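You operate a simulated robot arm through the tools that you are given. There is no shell and no other tool. Be economical: measure what you need, move in short steps, check, and stop when the job is done.

You are at the controls of a simulated two-armed robot. One attempt, no reset.

## Task
Run the heater on low until the air display reaches 12C, then turn it off.
Fine: first wind the wall vent shut and shut the heater guard; off before it passes 15C; change no other setting.

Only the result counts: the job must be done as asked and must still hold three seconds after the hand-in. Knocking over, shifting, dropping, spilling or breaking anything else fails it.

## Robot
Two 7-joint arms with two-finger parallel grippers on one trunk, on a base that drives. Base frame: it is fixed to the floor where the robot stands at the start and does not move with it; the origin is under the middle of the robot, x ahead of it, y to its left, z up. Lengths are in mm, angles in degrees, forces in N, time in s.
The left shoulder is at the start at [64, 182, 1137], the right one opposite. With the tool pointing down near the work surface each hand reaches from about 100 to 700 mm from the robot's upright axis, wherever it stands, measured 20 degrees to its own side. Places, roughly: air display [800, 300, 1200]; green heater [600, -500, 500]; heater dial [500, -700, 700]; heater guard [700, -500, 900]; vent crank [600, 0, 1100]. Payload 3.91 kg a hand.
Tool frame (each hand has its own): the origin (TCP) lies between the finger pads and is the grasp point; the fingertips stand 30 mm ahead of it; z points along the fingers, y is the line along which they close. The gripper opens to 110 mm. The fingers are 20 mm wide and 10 mm thick; the gripper's body (48 by 112 mm) begins 55 mm behind the TCP.
Orientation is told as [roll, pitch, yaw] about the base's x, y, z axes, in that order, counted from this pose: with the fingers straight down and closing along the base's y, the tool's x points along the base's -x, its y along +y and its z along -z.

## Interface
- The arms move only by the tool step_arm. It takes "left_motion", "right_motion" or both (then of equal length, played together; a hand with none holds still); each is a list of rows, each a list of 6 numbers: the shift along the tool's x, y, z in mm, then the turn, a rotation vector about the tool's x, y, z in degrees. In form: [[dx, dy, dz, ax, ay, az], ...]. A call has 1 to 10 rows; each row is the pose to reach, as a shift and turn from the pose commanded when the call began, along the tool's axes at that moment. "left_gripper" and "right_gripper" are, for a hand that has rows, the closure, from 0 (fully open) to 1 (shut), set as the call begins (left out, the last holds). Each row takes 0.2 s and may step no farther than 50 mm and 8.6 degrees from the row before; otherwise, or with a gripper value out of range, the whole call is refused. A pose out of reach is approached as far as the arm can. The call stops where the force on the tool passes 40 N (or 10 N more than at its start, if that is more) or the arm is blocked; 0.2 s more then pass. Each finger travels about 72 mm/s and halts on what it meets, pressing with about 38 N; the grip force reading is that of the motor and also rises with nothing between the fingers. The clock runs only during rows and for 0.2 s after the last one: add rows that repeat a pose to give the fingers time. The reply holds the time, the measured pose of the TCP, the force on the tool along the base axes, the opening and the grip force, in the units named above and with some noise, with the torque about the TCP (base axes, N m) and any sound that the robot's microphone picked up.
- Cameras (640 x 400 px; columns grow to the right, rows downward): "scene" is now at [198.6, -37.9, 1354.6]; the picture's right is [-0.42, -0.91, 0.00], its down [-0.28, 0.13, -0.95] and it looks along [0.87, -0.40, -0.31] (base axes); focal length 214 px, centre (320, 200). "left" rides on the left gripper at [73, -17, -103] in its tool frame; the picture's right is [0.23, 0.97, 0.00], its down [-0.76, 0.18, -0.62] and it looks along [-0.61, 0.14, 0.78] (tool axes); focal length 222 px, centre (320, 200). "right" rides on the right gripper at [72, 17, -103] in its tool frame; the picture's right is [-0.23, 0.97, 0.00], its down [-0.76, -0.18, -0.62] and it looks along [-0.61, -0.14, 0.78] (tool axes); focal length 222 px, centre (320, 200). There is no depth. A picture from a camera that has moved, and an enlarged one, comes with that camera's place and axes in the base frame and with its lens.
- camera(camera): a new picture of that camera. No time passes.
- lift_body(by): slides the trunk up (or, below 0, down) by that many mm; the arms and the scene camera ride with it, the base frame stays. It gives what a move gives, with no picture.
- steer(legs): drives the robot by 1 to 6 legs, each [ahead, left, turn to the left] in mm, mm and degrees, along the robot's own axes; the way and the turn of a leg run together, so that a leg with both is an arc; at most 1500 mm and 180 degrees a leg. The arms and the cameras ride along, it lands a little off, and it stops where it bumps. It gives what a move gives.
- turn_head(pan, tilt): turns the head with the scene camera to pan (to the left, within 80 degrees either way) and tilt (down, from -29 to 69), counted from straight ahead of the robot. It gives what a move gives.
- close_up(camera, box): a new picture of the part [left, top, right, bottom] of that camera's present view, enlarged. No time passes.
- finish_job(): hands the job in; it is judged then, once.

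Go step by step. Nothing tells you exact positions but the pictures and the camera data: compare them with the known pose of the tool, close in by small moves and look again before you grip or let go. The budget is 120 turns and 100 pictures, counting those below and the enlarged ones. Unless the task says otherwise, let go and move clear before handing in, and close with one line.

The tools are called after ">>>" as a command line: name --argument value ..., lists and objects as JSON in quotes. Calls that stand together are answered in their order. step_arm: Moves the arms, as the interface text tells. Its arguments: {"type":"object","properties":{"left_motion":{"type":"array"},"left_gripper":{"type":"number"},"right_motion":{"type":"array"},"right_gripper":{"type":"number"}},"required":[]} The other tools are called the same way: lift_body (by) slides the trunk up or down; steer (legs) drives the base; turn_head (pan, tilt) turns the head that bears the scene camera; camera (camera) takes a picture; close_up (camera, box) takes an enlarged picture of a part of a camera's view; finish_job () hands the job in.

At the start:

```text
time_s: 0.0
left_eef_pos: [366.6, -18.2, 1331.9]
left_tool_rot: [-0.1, 0.2, 0.1]
left_force: [0.8, -0.3, 0.5]
left_ft_torque: [0.02, 0.02, 0.0]
left_width: 110.0
left_grasp_force: 0.1
right_eef_pos: [286.4, -324.0, 1274.3]
right_tool_rot: [0.0, 0.0, 0.0]
right_force: [-0.5, 0.4, -0.3]
right_ft_torque: [0.01, -0.01, 0.01]
right_width: 109.9
right_grasp_force: 0.0
trunk travel left (down, up): [-400.0, 114.0]
robot x, y, heading: [1.6, -2.0, 0.1]
head pan, tilt: [-23.4, 22.8]
```

scene: 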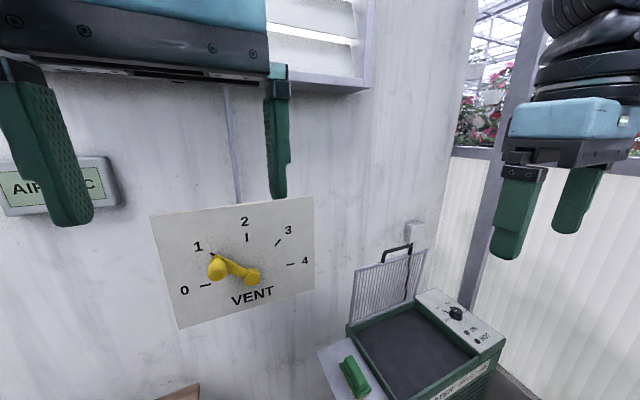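
right: 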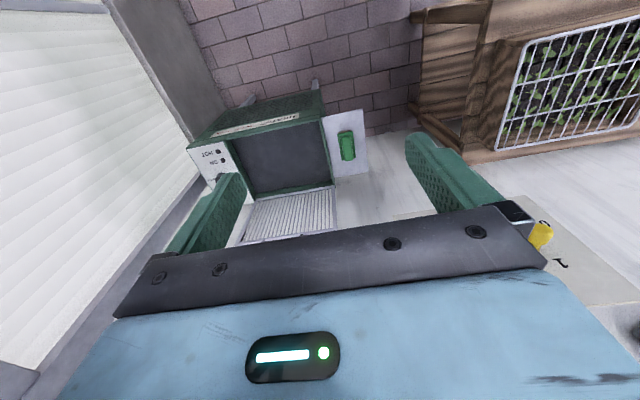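
left: 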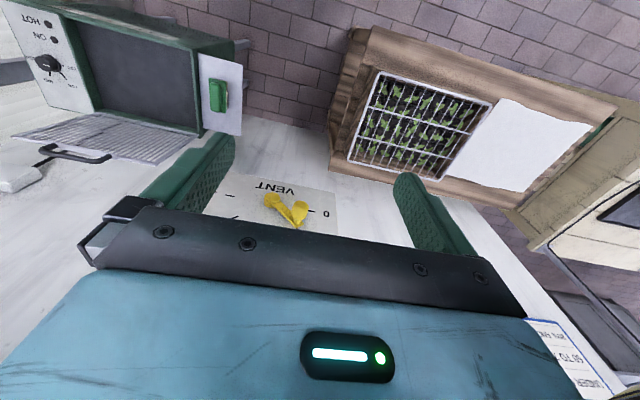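

I see the vent crank plate on the front wall, the heater with its mesh guard up, and the display on the left. I'll take enlarged looks at each before moving.

>>> close_up --camera "scene" --box '[140, 180, 330, 330]'

>>> close_up --camera "scene" --box '[310, 210, 530, 400]'

>>> turn_head --pan 10 --tilt 20

>>> camera --camera "scene"

```text
2.67 times, centred on (235, 255) of scene
camera zoom: at [198.6, -37.9, 1354.6], right [-0.42, -0.91, 0.0], down [-0.28, 0.13, -0.95], along [0.87, -0.4, -0.31], focal length 572 px, centre (547, 53)
```

zoom: 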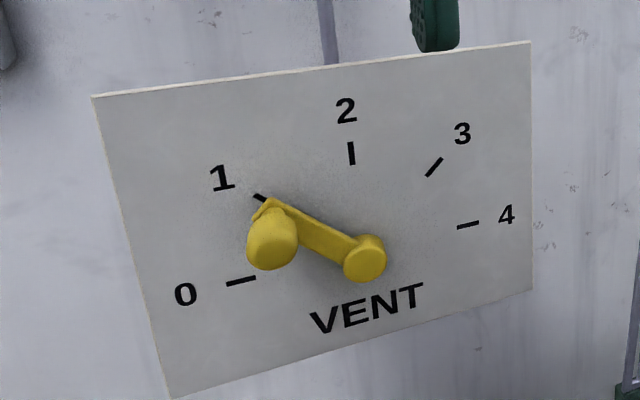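

```text
2.11 times, centred on (420, 305) of scene
camera zoom: at [198.6, -37.9, 1354.6], right [-0.42, -0.91, 0.0], down [-0.28, 0.13, -0.95], along [0.87, -0.4, -0.31], focal length 452 px, centre (110, -21)
```

zoom: 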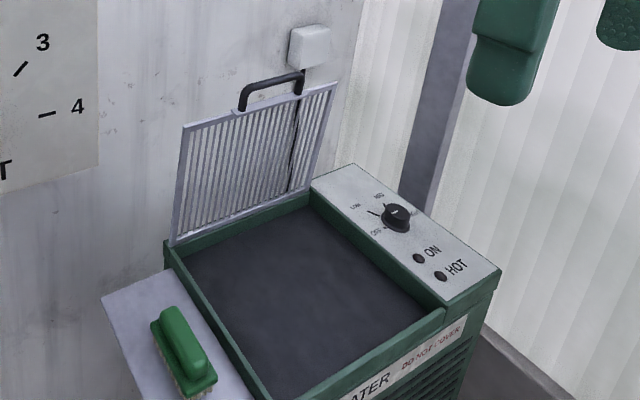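

```text
time_s: 1.0
left_eef_pos: [365.3, -18.1, 1331.7]
left_tool_rot: [0.0, 0.2, 0.2]
left_force: [0.0, 0.5, -0.4]
left_ft_torque: [0.0, 0.01, 0.02]
left_width: 109.9
left_grasp_force: 0.1
right_eef_pos: [285.8, -324.9, 1273.1]
right_tool_rot: [0.1, 0.0, -0.1]
right_force: [0.5, -0.6, 0.8]
right_ft_torque: [0.01, 0.01, -0.01]
right_width: 110.1
right_grasp_force: 0.0
trunk travel left (down, up): [-400.0, 114.0]
robot x, y, heading: [-2.9, 0.4, -0.1]
head pan, tilt: [10.0, 20.0]
```

```text
94 pictures are left
camera scene: at [205.4, 17.0, 1351.1], right [0.17, -0.98, 0.0], down [-0.34, -0.06, -0.94], along [0.93, 0.16, -0.34], focal length 214 px, centre (320, 200)
```

scene: 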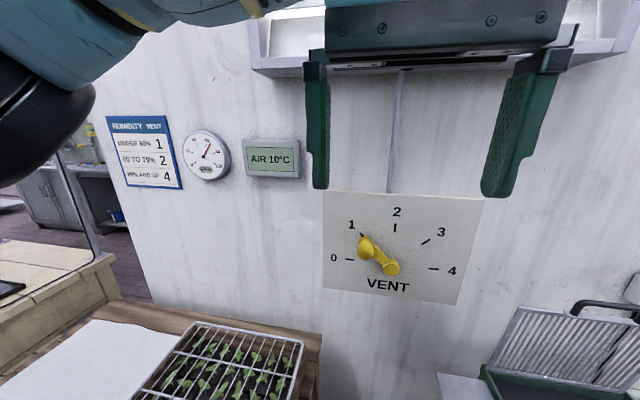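

The knob is at 1 of a 0–4 scale, roughly at (560,-8,1126), with the hub near (600,-66,1070). The display reads 10C. I'll zoom in on the crank and display, then look at the heater.

>>> close_up --camera "scene" --box '[310, 180, 490, 310]'

>>> close_up --camera "scene" --box '[100, 100, 310, 200]'

>>> close_up --camera "left" --box '[190, 150, 360, 250]'

>>> turn_head --pan -50 --tilt 40

>>> camera --camera "scene"

```text
3.08 times, centred on (400, 245) of scene
camera zoom: at [205.4, 17.0, 1351.1], right [0.17, -0.98, 0.0], down [-0.34, -0.06, -0.94], along [0.93, 0.16, -0.34], focal length 660 px, centre (74, 62)
```

zoom: 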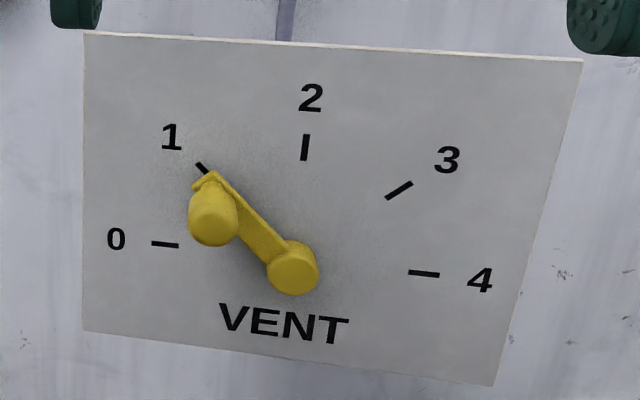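

```text
3.05 times, centred on (205, 150) of scene
camera zoom: at [205.4, 17.0, 1351.1], right [0.17, -0.98, 0.0], down [-0.34, -0.06, -0.94], along [0.93, 0.16, -0.34], focal length 654 px, centre (670, 352)
```

zoom: 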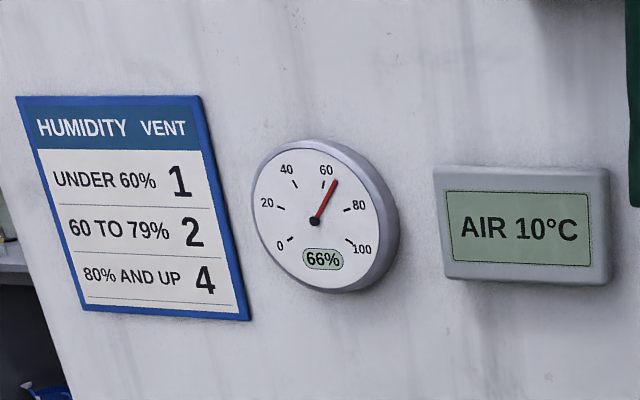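

```text
3.76 times, centred on (275, 200) of left
camera zoom: at [293.9, -34.3, 1434.9], right [-0.23, 0.97, 0.0], down [0.76, 0.18, 0.62], along [0.6, 0.14, -0.78], focal length 836 px, centre (489, 200)
```

zoom: 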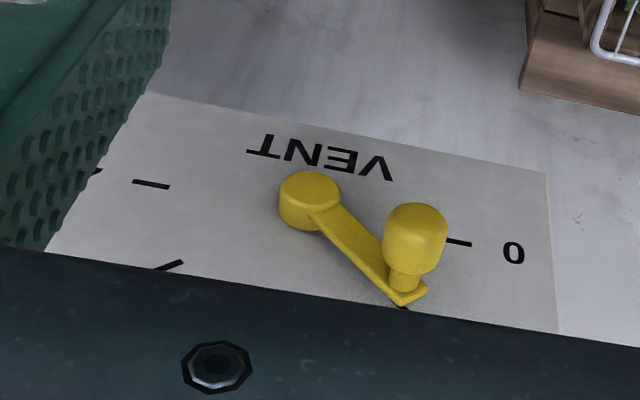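

```text
time_s: 2.3
left_eef_pos: [367.1, -18.4, 1330.7]
left_tool_rot: [-0.1, 0.4, 0.1]
left_force: [-0.9, -0.1, 0.0]
left_ft_torque: [-0.01, -0.02, 0.0]
left_width: 110.0
left_grasp_force: 0.1
right_eef_pos: [285.3, -324.2, 1273.3]
right_tool_rot: [0.0, 0.1, -0.1]
right_force: [0.3, -0.5, 0.3]
right_ft_torque: [0.02, 0.01, 0.05]
right_width: 109.9
right_grasp_force: 0.2
trunk travel left (down, up): [-400.0, 114.0]
robot x, y, heading: [1.0, -0.2, 0.2]
head pan, tilt: [-50.0, 40.0]
```

```text
90 pictures are left
camera scene: at [203.4, -19.5, 1341.5], right [-0.22, -0.97, 0.0], down [-0.43, 0.1, -0.9], along [0.88, -0.2, -0.44], focal length 214 px, centre (320, 200)
```

scene: 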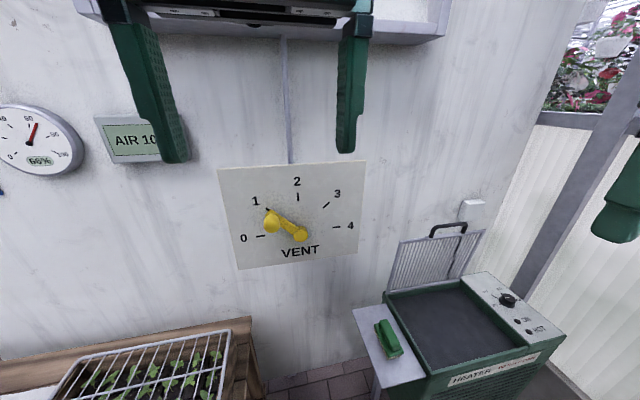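

The head seems to have been mid-turn in that picture. I'll take another to check where it now points.

>>> camera --camera "scene"

```text
89 pictures are left
camera scene: at [203.4, -19.5, 1341.5], right [-0.22, -0.97, 0.0], down [-0.43, 0.1, -0.9], along [0.88, -0.2, -0.44], focal length 214 px, centre (320, 200)
```

scene: 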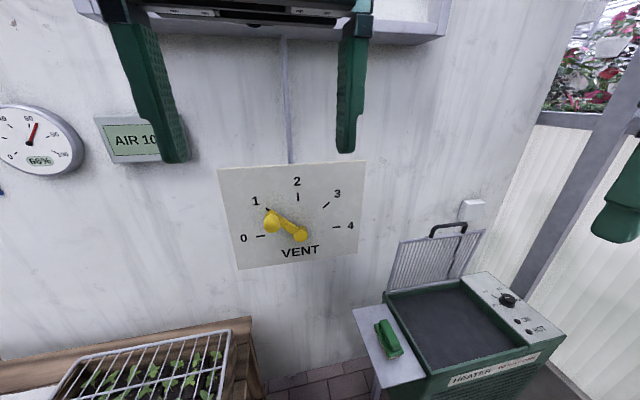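

The head stands mid-turn while the clock is stopped, so I'll issue the turn again.

>>> turn_head --pan -50 --tilt 40

>>> camera --camera "scene"

```text
time_s: 2.9
left_eef_pos: [368.0, -17.1, 1330.6]
left_tool_rot: [-0.2, 0.4, 0.1]
left_force: [-0.1, 0.3, -0.3]
left_ft_torque: [0.01, -0.01, 0.01]
left_width: 109.9
left_grasp_force: 0.0
right_eef_pos: [286.1, -323.9, 1273.3]
right_tool_rot: [-0.1, 0.1, 0.0]
right_force: [0.6, 0.5, -0.4]
right_ft_torque: [0.01, 0.02, -0.01]
right_width: 109.8
right_grasp_force: 0.0
trunk travel left (down, up): [-400.0, 114.0]
robot x, y, heading: [4.3, 0.4, -0.0]
head pan, tilt: [-50.0, 40.0]
```

```text
88 pictures are left
camera scene: at [203.3, -19.5, 1341.7], right [-0.22, -0.97, 0.0], down [-0.42, 0.1, -0.9], along [0.88, -0.2, -0.44], focal length 214 px, centre (320, 200)
```

scene: 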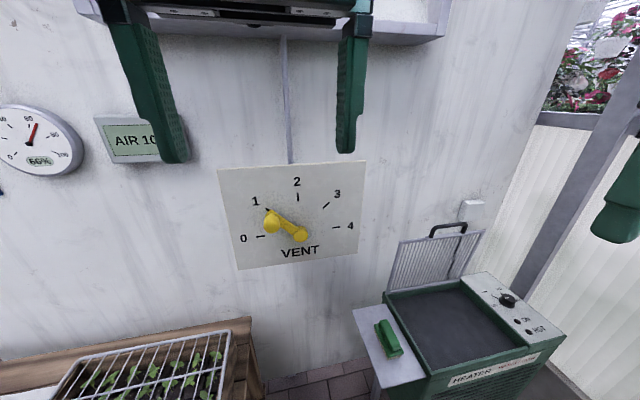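

The pan reads -50 but the camera really looks about -13. I'll try a smaller pan.

>>> turn_head --pan -30 --tilt 30

>>> camera --camera "scene"

```text
time_s: 3.7
left_eef_pos: [366.9, -18.0, 1331.2]
left_tool_rot: [0.0, 0.2, 0.1]
left_force: [-1.0, 0.6, -0.3]
left_ft_torque: [-0.02, 0.0, 0.01]
left_width: 109.9
left_grasp_force: 0.0
right_eef_pos: [285.4, -325.3, 1273.4]
right_tool_rot: [0.0, 0.0, 0.0]
right_force: [-0.3, -1.0, 0.2]
right_ft_torque: [-0.01, -0.05, -0.02]
right_width: 110.0
right_grasp_force: 0.0
trunk travel left (down, up): [-400.0, 114.0]
robot x, y, heading: [1.7, 0.5, 0.0]
head pan, tilt: [-30.0, 30.0]
```

```text
87 pictures are left
camera scene: at [203.4, -20.0, 1342.7], right [-0.23, -0.97, 0.0], down [-0.41, 0.1, -0.91], along [0.88, -0.21, -0.43], focal length 214 px, centre (320, 200)
```

scene: 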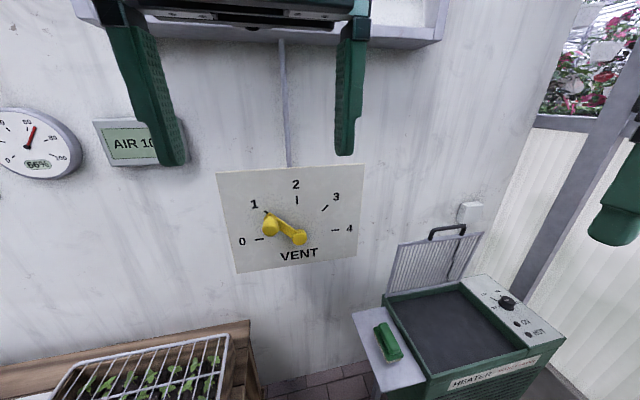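

The head seems physically held (perhaps by the left arm), but this view covers the vent, heater and display, so it will do. I'll bring the left hand up to the crank knob, tilted forward 40 degrees and half open.

>>> step_arm --left_motion '[[-24, 2, 24, 0, -8, 0], [-48, 4, 48, 0, -16, 0], [-72, 6, 72, 0, -24, 0], [-97, 8, 97, 0, -32, 0], [-122, 10, 122, 0, -40, 0], [-122, 10, 122, 0, -40, 0]]' --left_gripper 0.4

>>> camera --camera "scene"

>>> camera --camera "left"

```text
time_s: 5.1
left_eef_pos: [486.9, -8.8, 1211.5]
left_tool_rot: [-0.2, -39.9, 0.2]
left_force: [-1.1, 0.7, 0.2]
left_ft_torque: [0.03, -0.02, -0.03]
left_width: 66.0
left_grasp_force: 0.1
right_eef_pos: [285.1, -324.2, 1273.7]
right_tool_rot: [0.0, 0.0, 0.0]
right_force: [0.7, 0.4, 0.3]
right_ft_torque: [0.05, 0.0, 0.03]
right_width: 110.3
right_grasp_force: 0.1
trunk travel left (down, up): [-400.0, 114.0]
robot x, y, heading: [-1.3, 0.7, -0.0]
head pan, tilt: [-30.0, 30.0]
```

```text
86 pictures are left
camera scene: at [191.6, -44.4, 1335.1], right [-0.5, -0.87, 0.0], down [-0.43, 0.25, -0.87], along [0.75, -0.43, -0.5], focal length 214 px, centre (320, 200)
```

scene: 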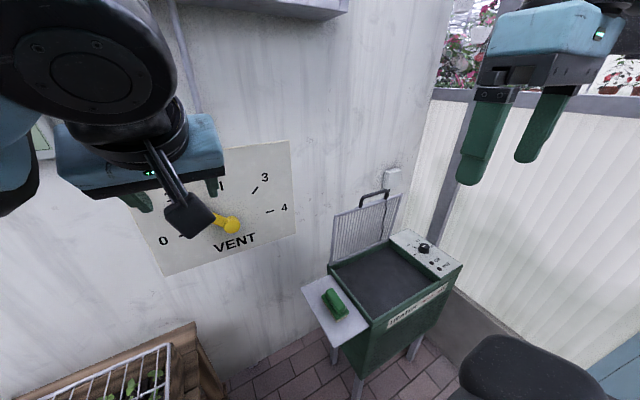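

```text
85 pictures are left
camera left: at [366.4, -26.2, 1243.7], right [-0.18, 0.97, -0.15], down [0.18, 0.18, 0.97], along [0.97, 0.14, -0.21], focal length 222 px, centre (320, 200)
```

left: 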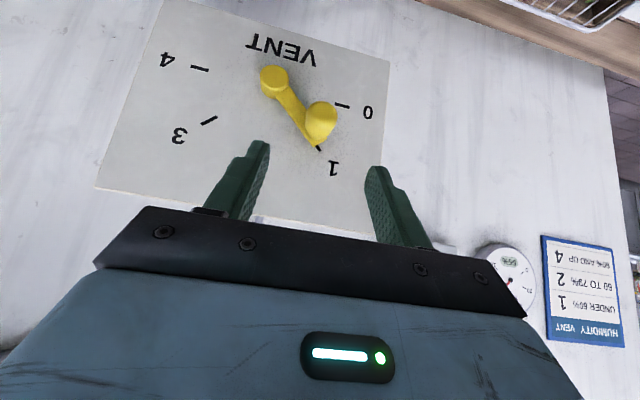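

The knob lines up between the fingers. I'll advance along the tool axis to it and look.

>>> step_arm --left_motion '[[0, -1, 40, 0, 0, 0], [0, -1, 75, 0, 0, 0], [0, -1, 108, 0, 0, 0]]'

>>> camera --camera "left"

>>> camera --camera "scene"

```text
time_s: 5.9
left_eef_pos: [555.4, -7.7, 1126.2]
left_tool_rot: [-0.1, -39.9, 0.2]
left_force: [0.3, -0.2, -0.2]
left_ft_torque: [0.02, -0.01, 0.04]
left_width: 65.8
left_grasp_force: 0.1
right_eef_pos: [286.6, -324.4, 1272.6]
right_tool_rot: [-0.1, 0.0, -0.1]
right_force: [0.2, 0.2, 0.9]
right_ft_torque: [0.0, -0.01, 0.04]
right_width: 109.8
right_grasp_force: 0.1
trunk travel left (down, up): [-400.0, 114.0]
robot x, y, heading: [6.2, -0.4, -0.1]
head pan, tilt: [-30.0, 30.0]
```

```text
84 pictures are left
camera left: at [433.8, -24.3, 1158.2], right [-0.18, 0.97, -0.15], down [0.19, 0.18, 0.97], along [0.97, 0.14, -0.21], focal length 222 px, centre (320, 200)
```

left: 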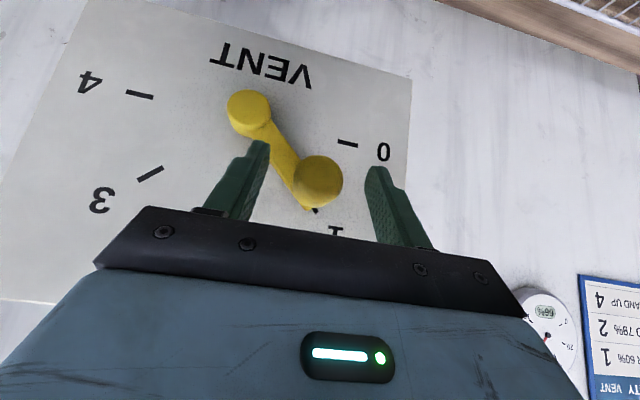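

```text
83 pictures are left
camera scene: at [192.9, -44.2, 1334.9], right [-0.5, -0.87, 0.0], down [-0.43, 0.25, -0.87], along [0.75, -0.43, -0.5], focal length 214 px, centre (320, 200)
```

scene: 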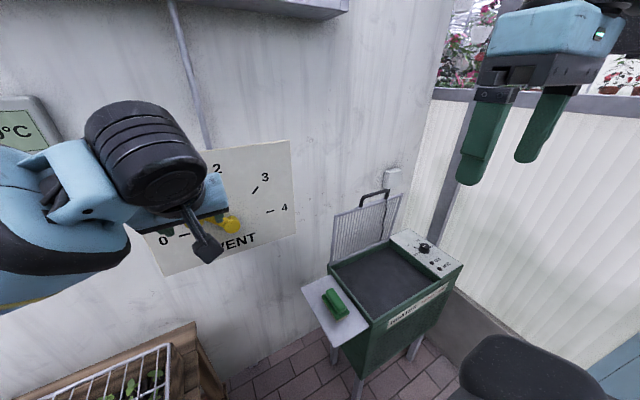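

The knob sits between the fingers slightly ahead of the TCP. I'll ease in a few mm and close.

>>> step_arm --left_motion '[[-3, 0, 9, 0, 0, 0], [-3, 0, 9, 0, 0, 0]]'

>>> step_arm --left_motion '[[0, 0, 0, 0, 0, 0], [0, 0, 0, 0, 0, 0], [0, 0, 0, 0, 0, 0]]' --left_gripper 0.85

>>> camera --camera "left"

```text
time_s: 6.5
left_eef_pos: [563.1, -7.9, 1121.1]
left_tool_rot: [-0.2, -39.9, 0.2]
left_force: [0.3, 0.1, -0.1]
left_ft_torque: [-0.03, 0.0, -0.03]
left_width: 65.7
left_grasp_force: 0.0
right_eef_pos: [286.2, -322.9, 1273.0]
right_tool_rot: [0.0, 0.0, 0.0]
right_force: [-0.6, 0.4, 0.5]
right_ft_torque: [0.0, 0.03, 0.0]
right_width: 110.0
right_grasp_force: 0.1
trunk travel left (down, up): [-400.0, 114.0]
robot x, y, heading: [2.4, -2.1, -0.3]
head pan, tilt: [-30.0, 30.0]
```

```text
time_s: 7.3
left_eef_pos: [563.0, -8.4, 1121.3]
left_tool_rot: [-0.1, -39.8, 0.2]
left_force: [-0.2, -0.9, -0.7]
left_ft_torque: [-0.04, 0.0, 0.09]
left_width: 30.5
left_grasp_force: 45.5
right_eef_pos: [285.7, -324.3, 1273.6]
right_tool_rot: [0.0, 0.0, 0.1]
right_force: [0.3, -0.2, -0.1]
right_ft_torque: [0.01, -0.01, -0.02]
right_width: 110.5
right_grasp_force: 0.0
trunk travel left (down, up): [-400.0, 114.0]
robot x, y, heading: [-0.2, 1.6, -0.0]
head pan, tilt: [-30.0, 30.0]
```

```text
82 pictures are left
camera left: at [441.7, -25.0, 1153.3], right [-0.18, 0.97, -0.15], down [0.19, 0.18, 0.97], along [0.97, 0.14, -0.21], focal length 222 px, centre (320, 200)
```

left: 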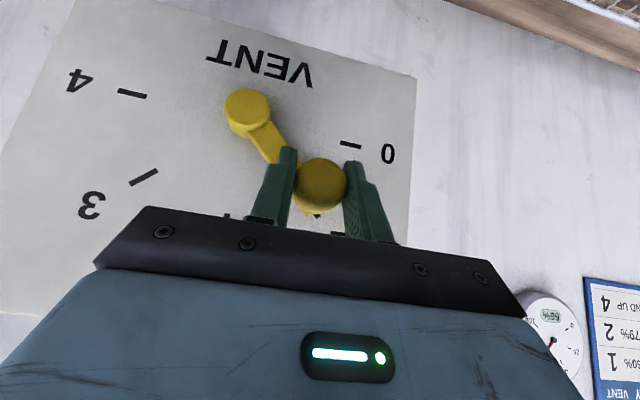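

The knob is gripped (30 mm). I'll move it along the arc toward 0, the first part first.

>>> step_arm --left_motion '[[3.1, 4.2, 3.6, 0, 0, 0], [6.2, 8.1, 7.4, 0, 0, 0], [9.6, 11.5, 11.4, 0, 0, 0], [13.1, 14.7, 15.5, 0, 0, 0]]'

>>> camera --camera "left"

```text
time_s: 8.3
left_eef_pos: [563.5, 4.8, 1098.9]
left_tool_rot: [0.0, -39.7, -0.1]
left_force: [-2.1, -5.9, 1.8]
left_ft_torque: [-0.29, -0.15, -0.18]
left_width: 30.5
left_grasp_force: 45.2
right_eef_pos: [284.1, -325.5, 1274.4]
right_tool_rot: [0.1, -0.1, 0.0]
right_force: [0.4, 0.8, -0.4]
right_ft_torque: [-0.01, 0.0, 0.01]
right_width: 110.1
right_grasp_force: 0.1
trunk travel left (down, up): [-400.0, 114.0]
robot x, y, heading: [2.9, -0.9, 0.1]
head pan, tilt: [-30.0, 30.0]
```

```text
81 pictures are left
camera left: at [441.8, -11.7, 1132.1], right [-0.18, 0.97, -0.14], down [0.19, 0.18, 0.97], along [0.97, 0.14, -0.21], focal length 222 px, centre (320, 200)
```

left: 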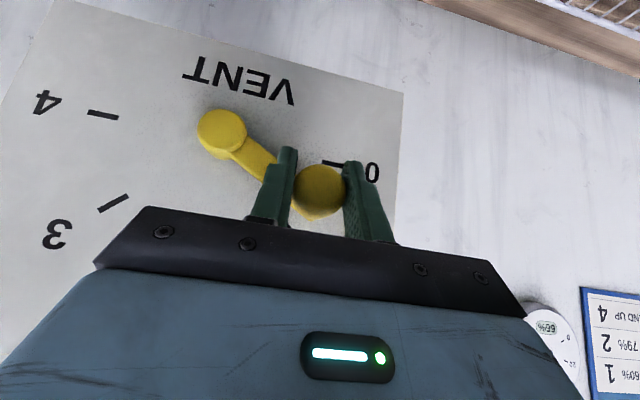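

The crank follows with small forces. I'll continue to 0.

>>> step_arm --left_motion '[[5.3, 2.8, 6.3, 0, 0, 0], [10.6, 4.8, 12.6, 0, 0, 0], [15.9, 6.2, 19, 0, 0, 0], [21.2, 6.8, 25.3, 0, 0, 0]]'

>>> camera --camera "left"

```text
time_s: 9.3
left_eef_pos: [564.2, 15.1, 1068.8]
left_tool_rot: [-0.2, -39.8, 0.5]
left_force: [-9.1, 12.2, 5.8]
left_ft_torque: [-0.37, -0.51, 0.09]
left_width: 30.4
left_grasp_force: 44.9
right_eef_pos: [283.7, -323.1, 1274.1]
right_tool_rot: [-0.2, -0.1, 0.1]
right_force: [-0.1, 0.4, -0.4]
right_ft_torque: [0.0, -0.02, -0.01]
right_width: 110.1
right_grasp_force: 0.0
trunk travel left (down, up): [-400.0, 114.0]
robot x, y, heading: [1.5, 2.3, -0.1]
head pan, tilt: [-30.0, 30.0]
```

```text
80 pictures are left
camera left: at [442.2, -3.2, 1101.0], right [-0.18, 0.97, -0.15], down [0.18, 0.18, 0.97], along [0.97, 0.15, -0.21], focal length 222 px, centre (320, 200)
```

left: 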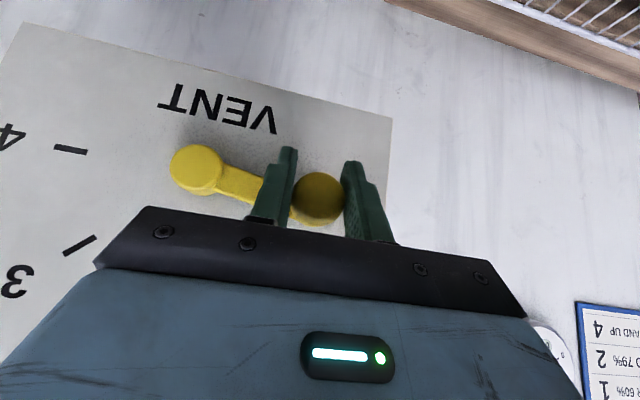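

It looks within about 5 degrees of 0. I'll nudge a bit farther down and then check the pointer.

>>> step_arm --left_motion '[[2, -1, 2.3, 0, 0, 0], [4, -1, 4.6, 0, 0, 0], [4, -1, 4.6, 0, 0, 0]]'

>>> step_arm --left_motion '[[0, 0, 0, 0, 0, 0], [0, 0, 0, 0, 0, 0], [0, 0, -30, 0, 0, 0], [0, 0, -70, 0, 0, 0], [0, 40, -110, 0, 0, 0]]' --left_gripper 0.4

>>> camera --camera "left"

>>> close_up --camera "left" --box '[120, 50, 380, 210]'

```text
time_s: 10.1
left_eef_pos: [564.1, 13.1, 1063.3]
left_tool_rot: [-0.3, -40.0, 0.5]
left_force: [-9.3, 20.6, 5.0]
left_ft_torque: [-0.58, -0.88, 0.17]
left_width: 30.7
left_grasp_force: 45.3
right_eef_pos: [284.0, -321.8, 1274.2]
right_tool_rot: [-0.1, -0.1, -0.1]
right_force: [-0.3, 0.9, -0.2]
right_ft_torque: [0.01, 0.01, 0.02]
right_width: 109.9
right_grasp_force: 0.0
trunk travel left (down, up): [-400.0, 114.0]
robot x, y, heading: [0.7, 6.0, 0.0]
head pan, tilt: [-30.0, 30.0]
```

```text
refused: row 5 steps farther than a row can; nothing moved
```

```text
79 pictures are left
camera left: at [442.3, -2.2, 1094.7], right [-0.18, 0.97, -0.15], down [0.18, 0.18, 0.97], along [0.97, 0.15, -0.21], focal length 222 px, centre (320, 200)
```

left: 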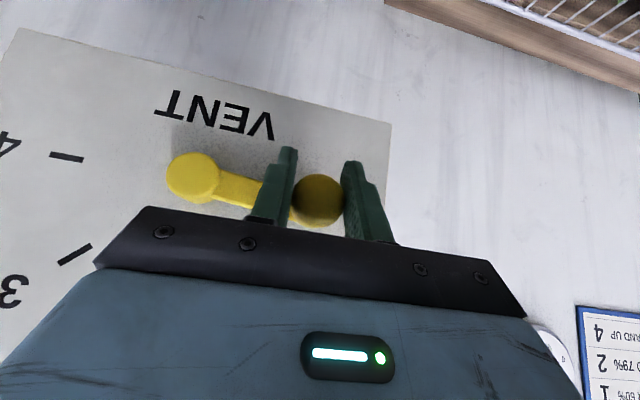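

```text
2.46 times, centred on (250, 130) of left
camera zoom: at [442.3, -2.2, 1094.7], right [-0.18, 0.97, -0.15], down [0.18, 0.18, 0.97], along [0.97, 0.15, -0.21], focal length 547 px, centre (492, 372)
```

zoom: 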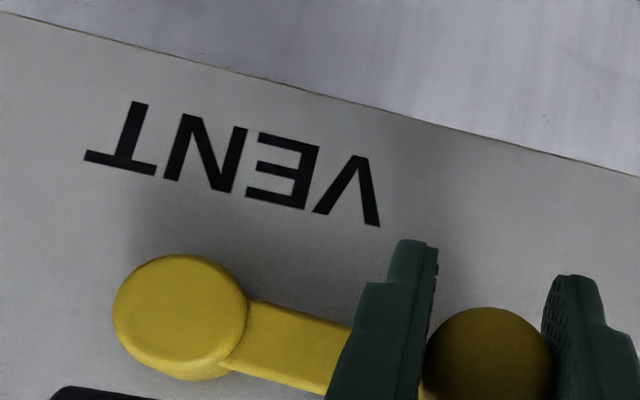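

The crank now looks parallel with the plate's lettering. I'll release, back off and check the pointer.

>>> step_arm --left_motion '[[0, 0, 0, 0, 0, 0], [0, 0, 0, 0, 0, 0], [0, 0, -35, 0, 0, 0], [0, 0, -75, 0, 0, 0], [0, 10, -110, 0, 0, 0], [0, 40, -140, 0, 0, 0]]' --left_gripper 0.4

>>> camera --camera "left"

>>> close_up --camera "left" --box '[160, 20, 400, 170]'

```text
time_s: 11.5
left_eef_pos: [475.2, 53.6, 1171.8]
left_tool_rot: [-0.2, -39.9, 0.3]
left_force: [-0.2, 0.6, 0.3]
left_ft_torque: [-0.01, -0.01, 0.02]
left_width: 66.1
left_grasp_force: 0.1
right_eef_pos: [285.1, -322.0, 1274.8]
right_tool_rot: [0.0, -0.1, 0.1]
right_force: [-1.0, -0.7, 0.5]
right_ft_torque: [-0.01, -0.05, 0.03]
right_width: 110.0
right_grasp_force: 0.1
trunk travel left (down, up): [-400.0, 114.0]
robot x, y, heading: [0.2, -1.6, -0.0]
head pan, tilt: [-30.0, 30.0]
```

```text
77 pictures are left
camera left: at [352.9, 36.6, 1202.7], right [-0.18, 0.97, -0.15], down [0.18, 0.18, 0.97], along [0.97, 0.14, -0.21], focal length 222 px, centre (320, 200)
```

left: 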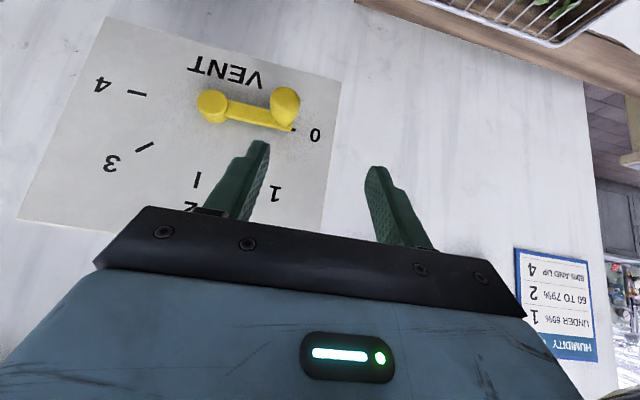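

```text
2.67 times, centred on (280, 95) of left
camera zoom: at [352.9, 36.6, 1202.7], right [-0.18, 0.97, -0.15], down [0.18, 0.18, 0.97], along [0.97, 0.14, -0.21], focal length 592 px, centre (427, 480)
```

zoom: 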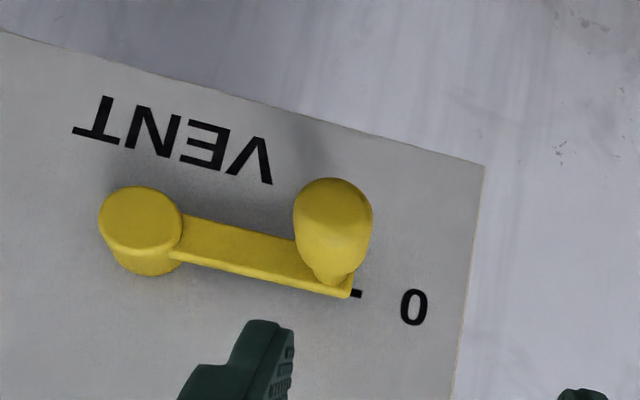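

The crank tip is on the 0 mark. The heater is out of reach from here (dial about (543,-725,740), guard handle about (643,-512,985)), so I'll look right before driving that way.

>>> turn_head --pan -70 --tilt 40

>>> camera --camera "scene"

```text
time_s: 12.6
left_eef_pos: [475.6, 52.8, 1169.3]
left_tool_rot: [-0.1, -39.7, 0.2]
left_force: [0.4, 0.3, 0.3]
left_ft_torque: [0.0, -0.04, -0.02]
left_width: 65.9
left_grasp_force: 0.1
right_eef_pos: [285.4, -325.2, 1273.7]
right_tool_rot: [0.0, 0.0, -0.1]
right_force: [0.4, -0.7, 0.2]
right_ft_torque: [0.0, 0.01, -0.01]
right_width: 110.1
right_grasp_force: 0.0
trunk travel left (down, up): [-400.0, 114.0]
robot x, y, heading: [1.0, 0.5, -0.0]
head pan, tilt: [-70.0, 40.0]
```

```text
75 pictures are left
camera scene: at [142.9, -78.8, 1319.6], right [-0.94, -0.34, 0.0], down [-0.22, 0.6, -0.77], along [0.26, -0.72, -0.64], focal length 214 px, centre (320, 200)
```

scene: 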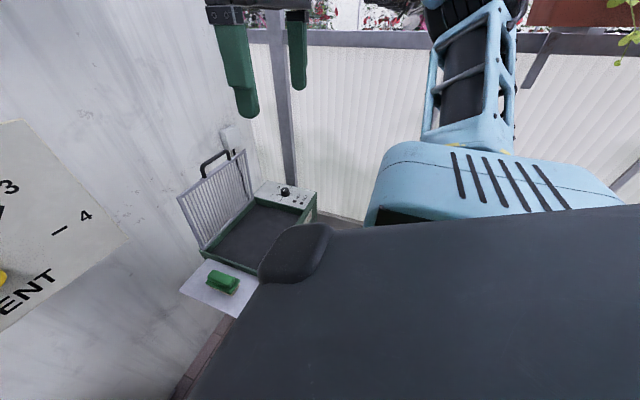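

There seems to be room to the right. I'll drive 300 mm right and look again.

>>> steer --legs '[[0, -300, 0]]'

>>> turn_head --pan -35 --tilt 45

>>> camera --camera "scene"

>>> camera --camera "right"

```text
time_s: 15.8
left_eef_pos: [475.4, -245.2, 1171.3]
left_tool_rot: [0.0, -39.8, -0.1]
left_force: [0.3, 0.4, 0.4]
left_ft_torque: [-0.02, 0.01, 0.0]
left_width: 66.0
left_grasp_force: 0.1
right_eef_pos: [282.3, -621.5, 1273.8]
right_tool_rot: [0.1, 0.0, -0.5]
right_force: [-0.3, -0.7, -0.7]
right_ft_torque: [0.03, -0.01, -0.02]
right_width: 110.1
right_grasp_force: 0.0
trunk travel left (down, up): [-400.0, 114.0]
robot x, y, heading: [-4.0, -296.8, -0.5]
head pan, tilt: [-70.0, 40.0]
```

```text
time_s: 16.8
left_eef_pos: [474.4, -246.7, 1169.1]
left_tool_rot: [-0.2, -39.8, -0.2]
left_force: [0.7, 0.1, -1.0]
left_ft_torque: [-0.01, 0.01, -0.02]
left_width: 65.9
left_grasp_force: 0.1
right_eef_pos: [282.2, -621.3, 1272.8]
right_tool_rot: [0.0, 0.1, -0.4]
right_force: [0.4, 0.4, -1.2]
right_ft_torque: [-0.01, 0.03, -0.04]
right_width: 110.1
right_grasp_force: 0.1
trunk travel left (down, up): [-400.0, 114.0]
robot x, y, heading: [3.8, -294.8, -0.1]
head pan, tilt: [-35.0, 45.0]
```

```text
74 pictures are left
camera scene: at [178.8, -342.1, 1312.4], right [-0.58, -0.81, 0.0], down [-0.58, 0.41, -0.71], along [0.58, -0.41, -0.71], focal length 214 px, centre (320, 200)
```

scene: 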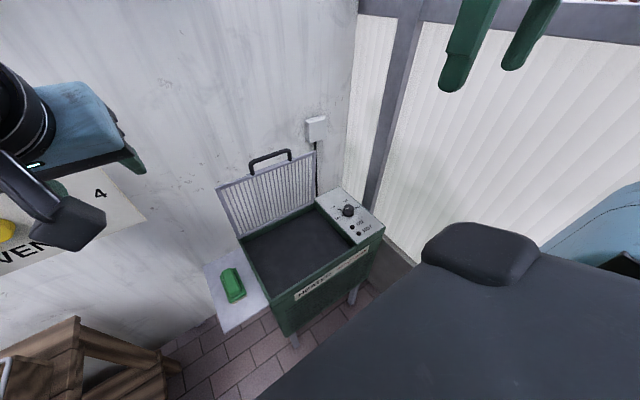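

```text
73 pictures are left
camera right: at [209.0, -604.4, 1376.2], right [0.23, 0.97, 0.0], down [0.76, -0.18, 0.62], along [0.61, -0.15, -0.78], focal length 222 px, centre (320, 200)
```

right: 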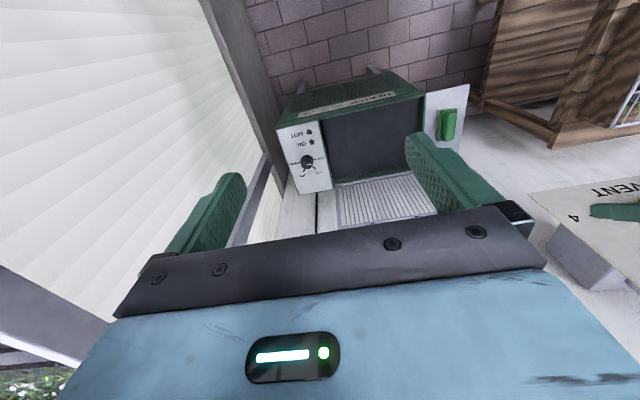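

Triangulation gives the dial at (549,-728,735) and the guard handle at about (643,-508,988). I'll move another 110 mm right for reach, then take the right hand above the handle, turned so the fingers close along x.

>>> steer --legs '[[0, -110, 0]]'

>>> camera --camera "scene"

>>> close_up --camera "right" --box '[240, 60, 500, 240]'

```text
time_s: 18.6
left_eef_pos: [472.6, -330.8, 1169.5]
left_tool_rot: [-1.2, -39.8, 1.1]
left_force: [0.0, 0.1, -0.3]
left_ft_torque: [-0.01, 0.01, -0.01]
left_width: 66.1
left_grasp_force: 0.1
right_eef_pos: [283.3, -705.9, 1279.7]
right_tool_rot: [-1.0, -0.1, -0.2]
right_force: [-0.3, -0.4, 0.2]
right_ft_torque: [-0.02, 0.01, -0.02]
right_width: 110.0
right_grasp_force: 0.1
trunk travel left (down, up): [-400.0, 114.0]
robot x, y, heading: [-0.2, -400.3, 0.1]
head pan, tilt: [-35.0, 45.0]
stopped in leg 1: the robot was blocked; the commanded pose is now the measured one
```

```text
72 pictures are left
camera scene: at [177.1, -426.3, 1313.3], right [-0.57, -0.82, 0.01], down [-0.58, 0.4, -0.71], along [0.58, -0.42, -0.7], focal length 214 px, centre (320, 200)
```

scene: 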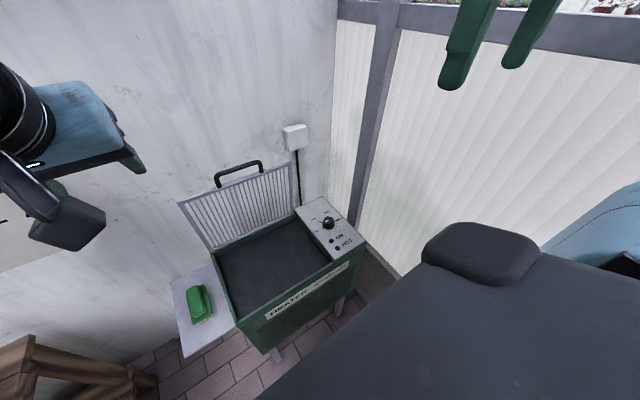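

```text
2.22 times, centred on (370, 150) of right
camera zoom: at [209.3, -686.5, 1382.3], right [0.23, 0.97, -0.02], down [0.76, -0.17, 0.63], along [0.61, -0.16, -0.78], focal length 494 px, centre (209, 311)
```

zoom: 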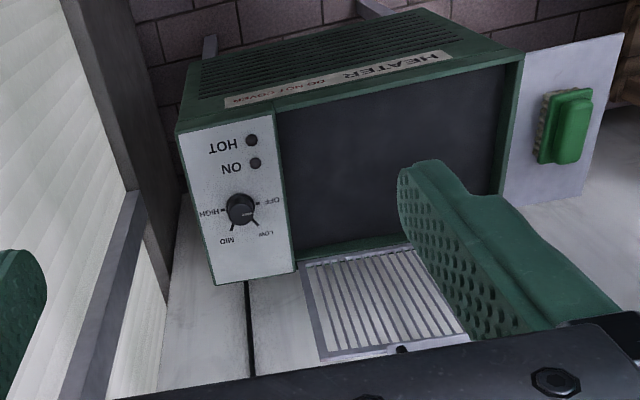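

The robot got blocked, probably the right elbow against the side panel, and it leans a degree. I'll back off to the left.

>>> steer --legs '[[0, 50, 0]]'

>>> close_up --camera "right" --box '[240, 60, 500, 240]'

>>> camera --camera "scene"

```text
time_s: 19.7
left_eef_pos: [473.5, -304.3, 1169.3]
left_tool_rot: [-0.2, -40.0, 0.0]
left_force: [0.0, 0.3, -0.3]
left_ft_torque: [-0.03, 0.0, -0.03]
left_width: 66.2
left_grasp_force: 0.1
right_eef_pos: [281.0, -679.3, 1274.8]
right_tool_rot: [0.0, -0.1, -0.3]
right_force: [-0.2, 0.1, 0.5]
right_ft_torque: [-0.01, 0.04, 0.02]
right_width: 110.0
right_grasp_force: 0.0
trunk travel left (down, up): [-400.0, 114.0]
robot x, y, heading: [1.8, -353.3, -0.3]
head pan, tilt: [-35.0, 45.0]
```

```text
2.22 times, centred on (370, 150) of right
camera zoom: at [209.7, -662.4, 1376.9], right [0.23, 0.97, 0.0], down [0.76, -0.18, 0.62], along [0.61, -0.14, -0.78], focal length 494 px, centre (209, 311)
```

zoom: 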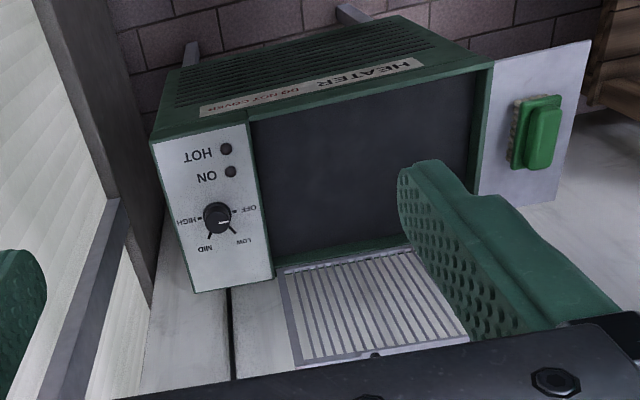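

```text
69 pictures are left
camera scene: at [178.2, -400.2, 1312.4], right [-0.58, -0.82, 0.0], down [-0.58, 0.41, -0.71], along [0.58, -0.41, -0.71], focal length 214 px, centre (320, 200)
```

scene: 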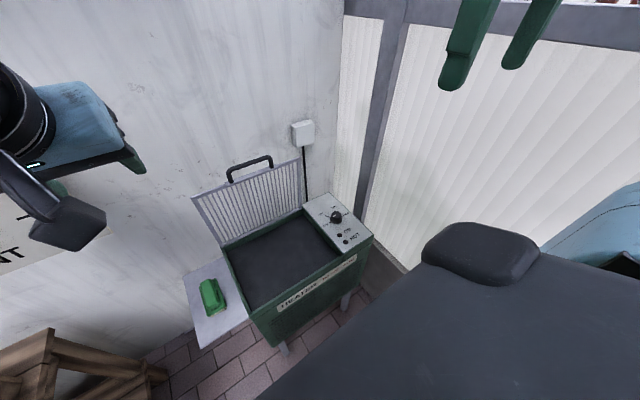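

The robot is level again, now at y≈-354. The dial points at OFF with LOW about 60° clockwise from above, and the wall is well behind the guard. I'll bring the right hand above the guard handle, turning it so the fingers close along x.

>>> step_arm --right_motion '[[-36, 17, 17, 0, 0, 8.5], [-72, 34, 35, 0, 0, 17], [-109, 51, 52, 0, 0, 25.5], [-145, 68, 70, 0, 0, 34], [-181, 85, 87, 0, 0, 42.5], [-217, 103, 105, 0, 0, 51], [-253, 120, 122, 0, 0, 59.5], [-290, 137, 140, 0, 0, 68], [-326, 154, 157, 0, 0, 76.5], [-362, 171, 175, 0, 0, 85]]' --right_gripper 0.3

>>> camera --camera "right"

>>> camera --camera "scene"

```text
time_s: 21.9
left_eef_pos: [475.1, -303.3, 1170.4]
left_tool_rot: [-0.1, -39.8, 0.0]
left_force: [0.2, -0.2, 0.2]
left_ft_torque: [0.01, -0.01, -0.03]
left_width: 65.8
left_grasp_force: 0.2
right_eef_pos: [594.3, -600.6, 1101.2]
right_tool_rot: [-0.1, 0.0, -80.8]
right_force: [-0.1, 0.2, 0.4]
right_ft_torque: [0.02, -0.01, -0.01]
right_width: 77.0
right_grasp_force: 0.0
right hand out of reach, approached as far as the arm can: row 8, 9, 10
trunk travel left (down, up): [-400.0, 114.0]
robot x, y, heading: [-4.4, -351.5, -0.1]
head pan, tilt: [-35.0, 45.0]
```

```text
68 pictures are left
camera right: at [598.6, -527.4, 1203.5], right [1.0, -0.07, 0.0], down [-0.05, -0.78, 0.62], along [-0.04, -0.62, -0.78], focal length 222 px, centre (320, 200)
```

right: 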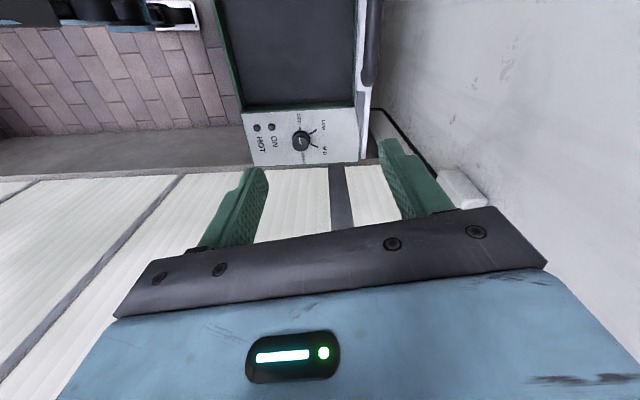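

```text
67 pictures are left
camera scene: at [178.9, -400.9, 1312.3], right [-0.58, -0.82, 0.0], down [-0.58, 0.41, -0.71], along [0.58, -0.41, -0.71], focal length 214 px, centre (320, 200)
```

scene: 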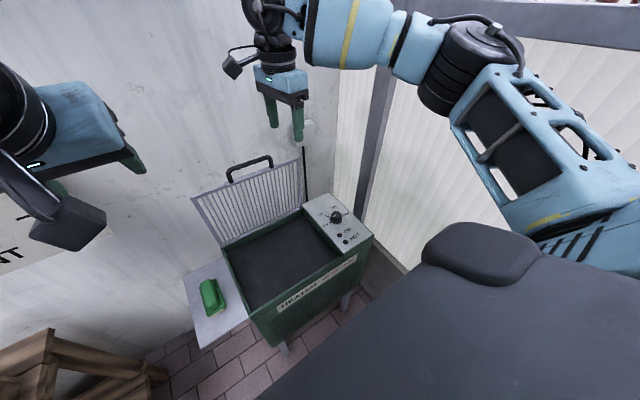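

The pose is a bit out of reach with the wrist that high. Raising the trunk puts the shoulder level with the wrist, and then I can move over the handle.

>>> lift_body --by 110

>>> step_arm --right_motion '[[30, 15, 20, 0, 0, 1.5], [60, 30, 50, 0, 0, 3], [85, 44, 80, 0, 0, 5], [93, 53, 110, 0, 0, 7], [93, 53, 140, 0, 0, 9]]'

>>> camera --camera "right"

>>> camera --camera "scene"

```text
time_s: 23.3
left_eef_pos: [474.7, -303.3, 1277.5]
left_tool_rot: [-0.1, -39.7, 0.0]
left_force: [-0.6, 0.0, -0.5]
left_ft_torque: [-0.02, -0.02, -0.02]
left_width: 65.8
left_grasp_force: 0.0
right_eef_pos: [531.9, -603.2, 1367.1]
right_tool_rot: [16.1, -2.6, -81.1]
right_force: [-0.6, 0.1, 0.1]
right_ft_torque: [-0.02, -0.01, 0.02]
right_width: 77.2
right_grasp_force: 0.0
trunk travel left (down, up): [-510.0, 4.0]
robot x, y, heading: [-2.6, -354.6, -0.1]
head pan, tilt: [-35.0, 45.0]
```

```text
time_s: 24.5
left_eef_pos: [473.3, -304.7, 1280.1]
left_tool_rot: [0.0, -39.9, -0.1]
left_force: [0.8, -0.1, -0.2]
left_ft_torque: [0.0, 0.0, 0.02]
left_width: 65.9
left_grasp_force: 0.1
right_eef_pos: [538.9, -553.1, 1265.3]
right_tool_rot: [16.7, -0.4, -87.9]
right_force: [-0.3, 0.2, 1.0]
right_ft_torque: [0.02, 0.0, -0.01]
right_width: 76.9
right_grasp_force: 0.1
right hand out of reach, approached as far as the arm can: row 1, 2, 3, 4, 5
trunk travel left (down, up): [-510.0, 4.0]
robot x, y, heading: [-0.1, -354.5, -0.2]
head pan, tilt: [-35.0, 45.0]
```

```text
66 pictures are left
camera right: at [522.3, -480.8, 1367.2], right [0.94, -0.19, 0.28], down [-0.32, -0.77, 0.55], along [0.11, -0.61, -0.79], focal length 222 px, centre (320, 200)
```

right: 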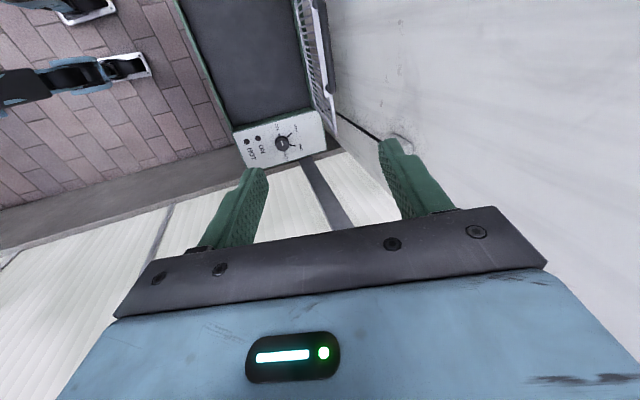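

```text
65 pictures are left
camera scene: at [78.0, -400.8, 1442.3], right [-0.58, -0.82, 0.0], down [-0.58, 0.41, -0.71], along [0.58, -0.41, -0.71], focal length 214 px, centre (320, 200)
```

scene: 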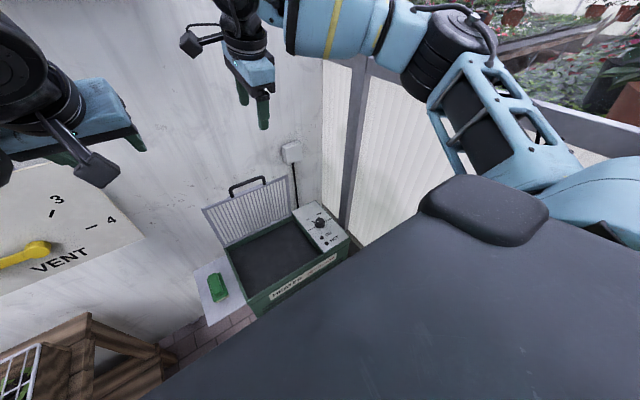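

Raising the trunk leans the shoulders back, so lowering should bring them forward. I'll lower step by step while the right hand stays clear of the guard.

>>> lift_body --by -110

>>> step_arm --right_motion '[[0, -20, 0, 0, 0, 0], [0, -60, 0, 0, 0, 0], [0, -60, 0, 0, 0, 0]]'

```text
time_s: 25.9
left_eef_pos: [474.1, -303.7, 1169.9]
left_tool_rot: [-0.2, -39.8, 0.1]
left_force: [0.3, 0.4, -0.6]
left_ft_torque: [0.02, -0.02, -0.03]
left_width: 66.0
left_grasp_force: 0.1
right_eef_pos: [542.7, -558.1, 1159.7]
right_tool_rot: [16.6, 0.0, -89.5]
right_force: [-0.4, -0.1, -0.6]
right_ft_torque: [0.02, 0.02, -0.01]
right_width: 76.9
right_grasp_force: 0.1
trunk travel left (down, up): [-400.0, 114.0]
robot x, y, heading: [-2.1, -350.6, -0.1]
head pan, tilt: [-35.0, 45.0]
```

```text
time_s: 26.7
left_eef_pos: [474.9, -303.3, 1169.8]
left_tool_rot: [-0.2, -39.8, 0.0]
left_force: [-0.4, -0.5, -0.4]
left_ft_torque: [0.0, 0.0, 0.01]
left_width: 66.0
left_grasp_force: 0.0
right_eef_pos: [486.1, -559.3, 1141.0]
right_tool_rot: [16.4, -0.1, -89.7]
right_force: [-0.7, 0.0, 0.9]
right_ft_torque: [0.0, 0.0, -0.02]
right_width: 77.0
right_grasp_force: 0.0
trunk travel left (down, up): [-400.0, 114.0]
robot x, y, heading: [0.2, -355.1, -0.2]
head pan, tilt: [-35.0, 45.0]
```

Now straighten the wrist roll and lower the trunk 150.

>>> step_arm --right_motion '[[0, 0, 0, 8.2, 0, 0], [0, 0, 0, 16.4, 0, 0]]'

>>> lift_body --by -150

>>> camera --camera "scene"

```text
time_s: 27.3
left_eef_pos: [475.5, -303.3, 1169.8]
left_tool_rot: [0.0, -39.7, 0.0]
left_force: [0.1, 0.0, 0.2]
left_ft_torque: [-0.03, 0.04, 0.02]
left_width: 65.9
left_grasp_force: 0.1
right_eef_pos: [486.6, -558.3, 1141.2]
right_tool_rot: [0.0, -0.1, -89.6]
right_force: [0.2, -0.7, 0.0]
right_ft_torque: [-0.03, 0.01, -0.01]
right_width: 76.9
right_grasp_force: 0.0
trunk travel left (down, up): [-400.0, 114.0]
robot x, y, heading: [-0.4, -354.3, -0.2]
head pan, tilt: [-35.0, 45.0]
```

```text
time_s: 29.1
left_eef_pos: [475.7, -302.6, 1018.6]
left_tool_rot: [-0.1, -39.6, 0.1]
left_force: [0.4, -0.2, 0.9]
left_ft_torque: [-0.02, 0.0, 0.0]
left_width: 66.1
left_grasp_force: 0.1
right_eef_pos: [484.2, -556.8, 992.2]
right_tool_rot: [0.2, 0.0, -89.6]
right_force: [0.7, -0.6, -0.3]
right_ft_torque: [0.02, 0.01, -0.02]
right_width: 77.0
right_grasp_force: 0.1
trunk travel left (down, up): [-250.0, 264.0]
robot x, y, heading: [-4.9, -355.4, -0.2]
head pan, tilt: [-35.0, 45.0]
```

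```text
64 pictures are left
camera scene: at [224.2, -400.0, 1158.4], right [-0.56, -0.83, 0.0], down [-0.57, 0.39, -0.72], along [0.59, -0.41, -0.7], focal length 214 px, centre (320, 200)
```

scene: 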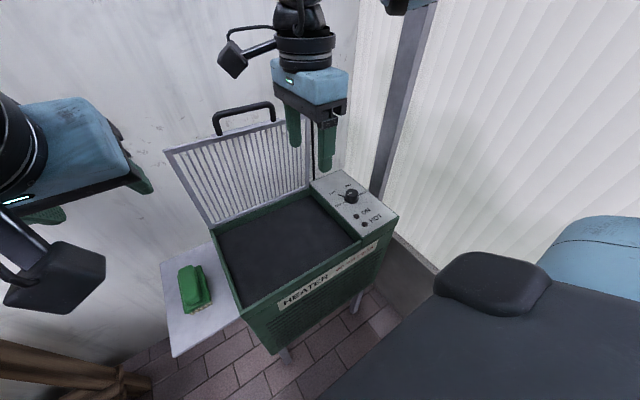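

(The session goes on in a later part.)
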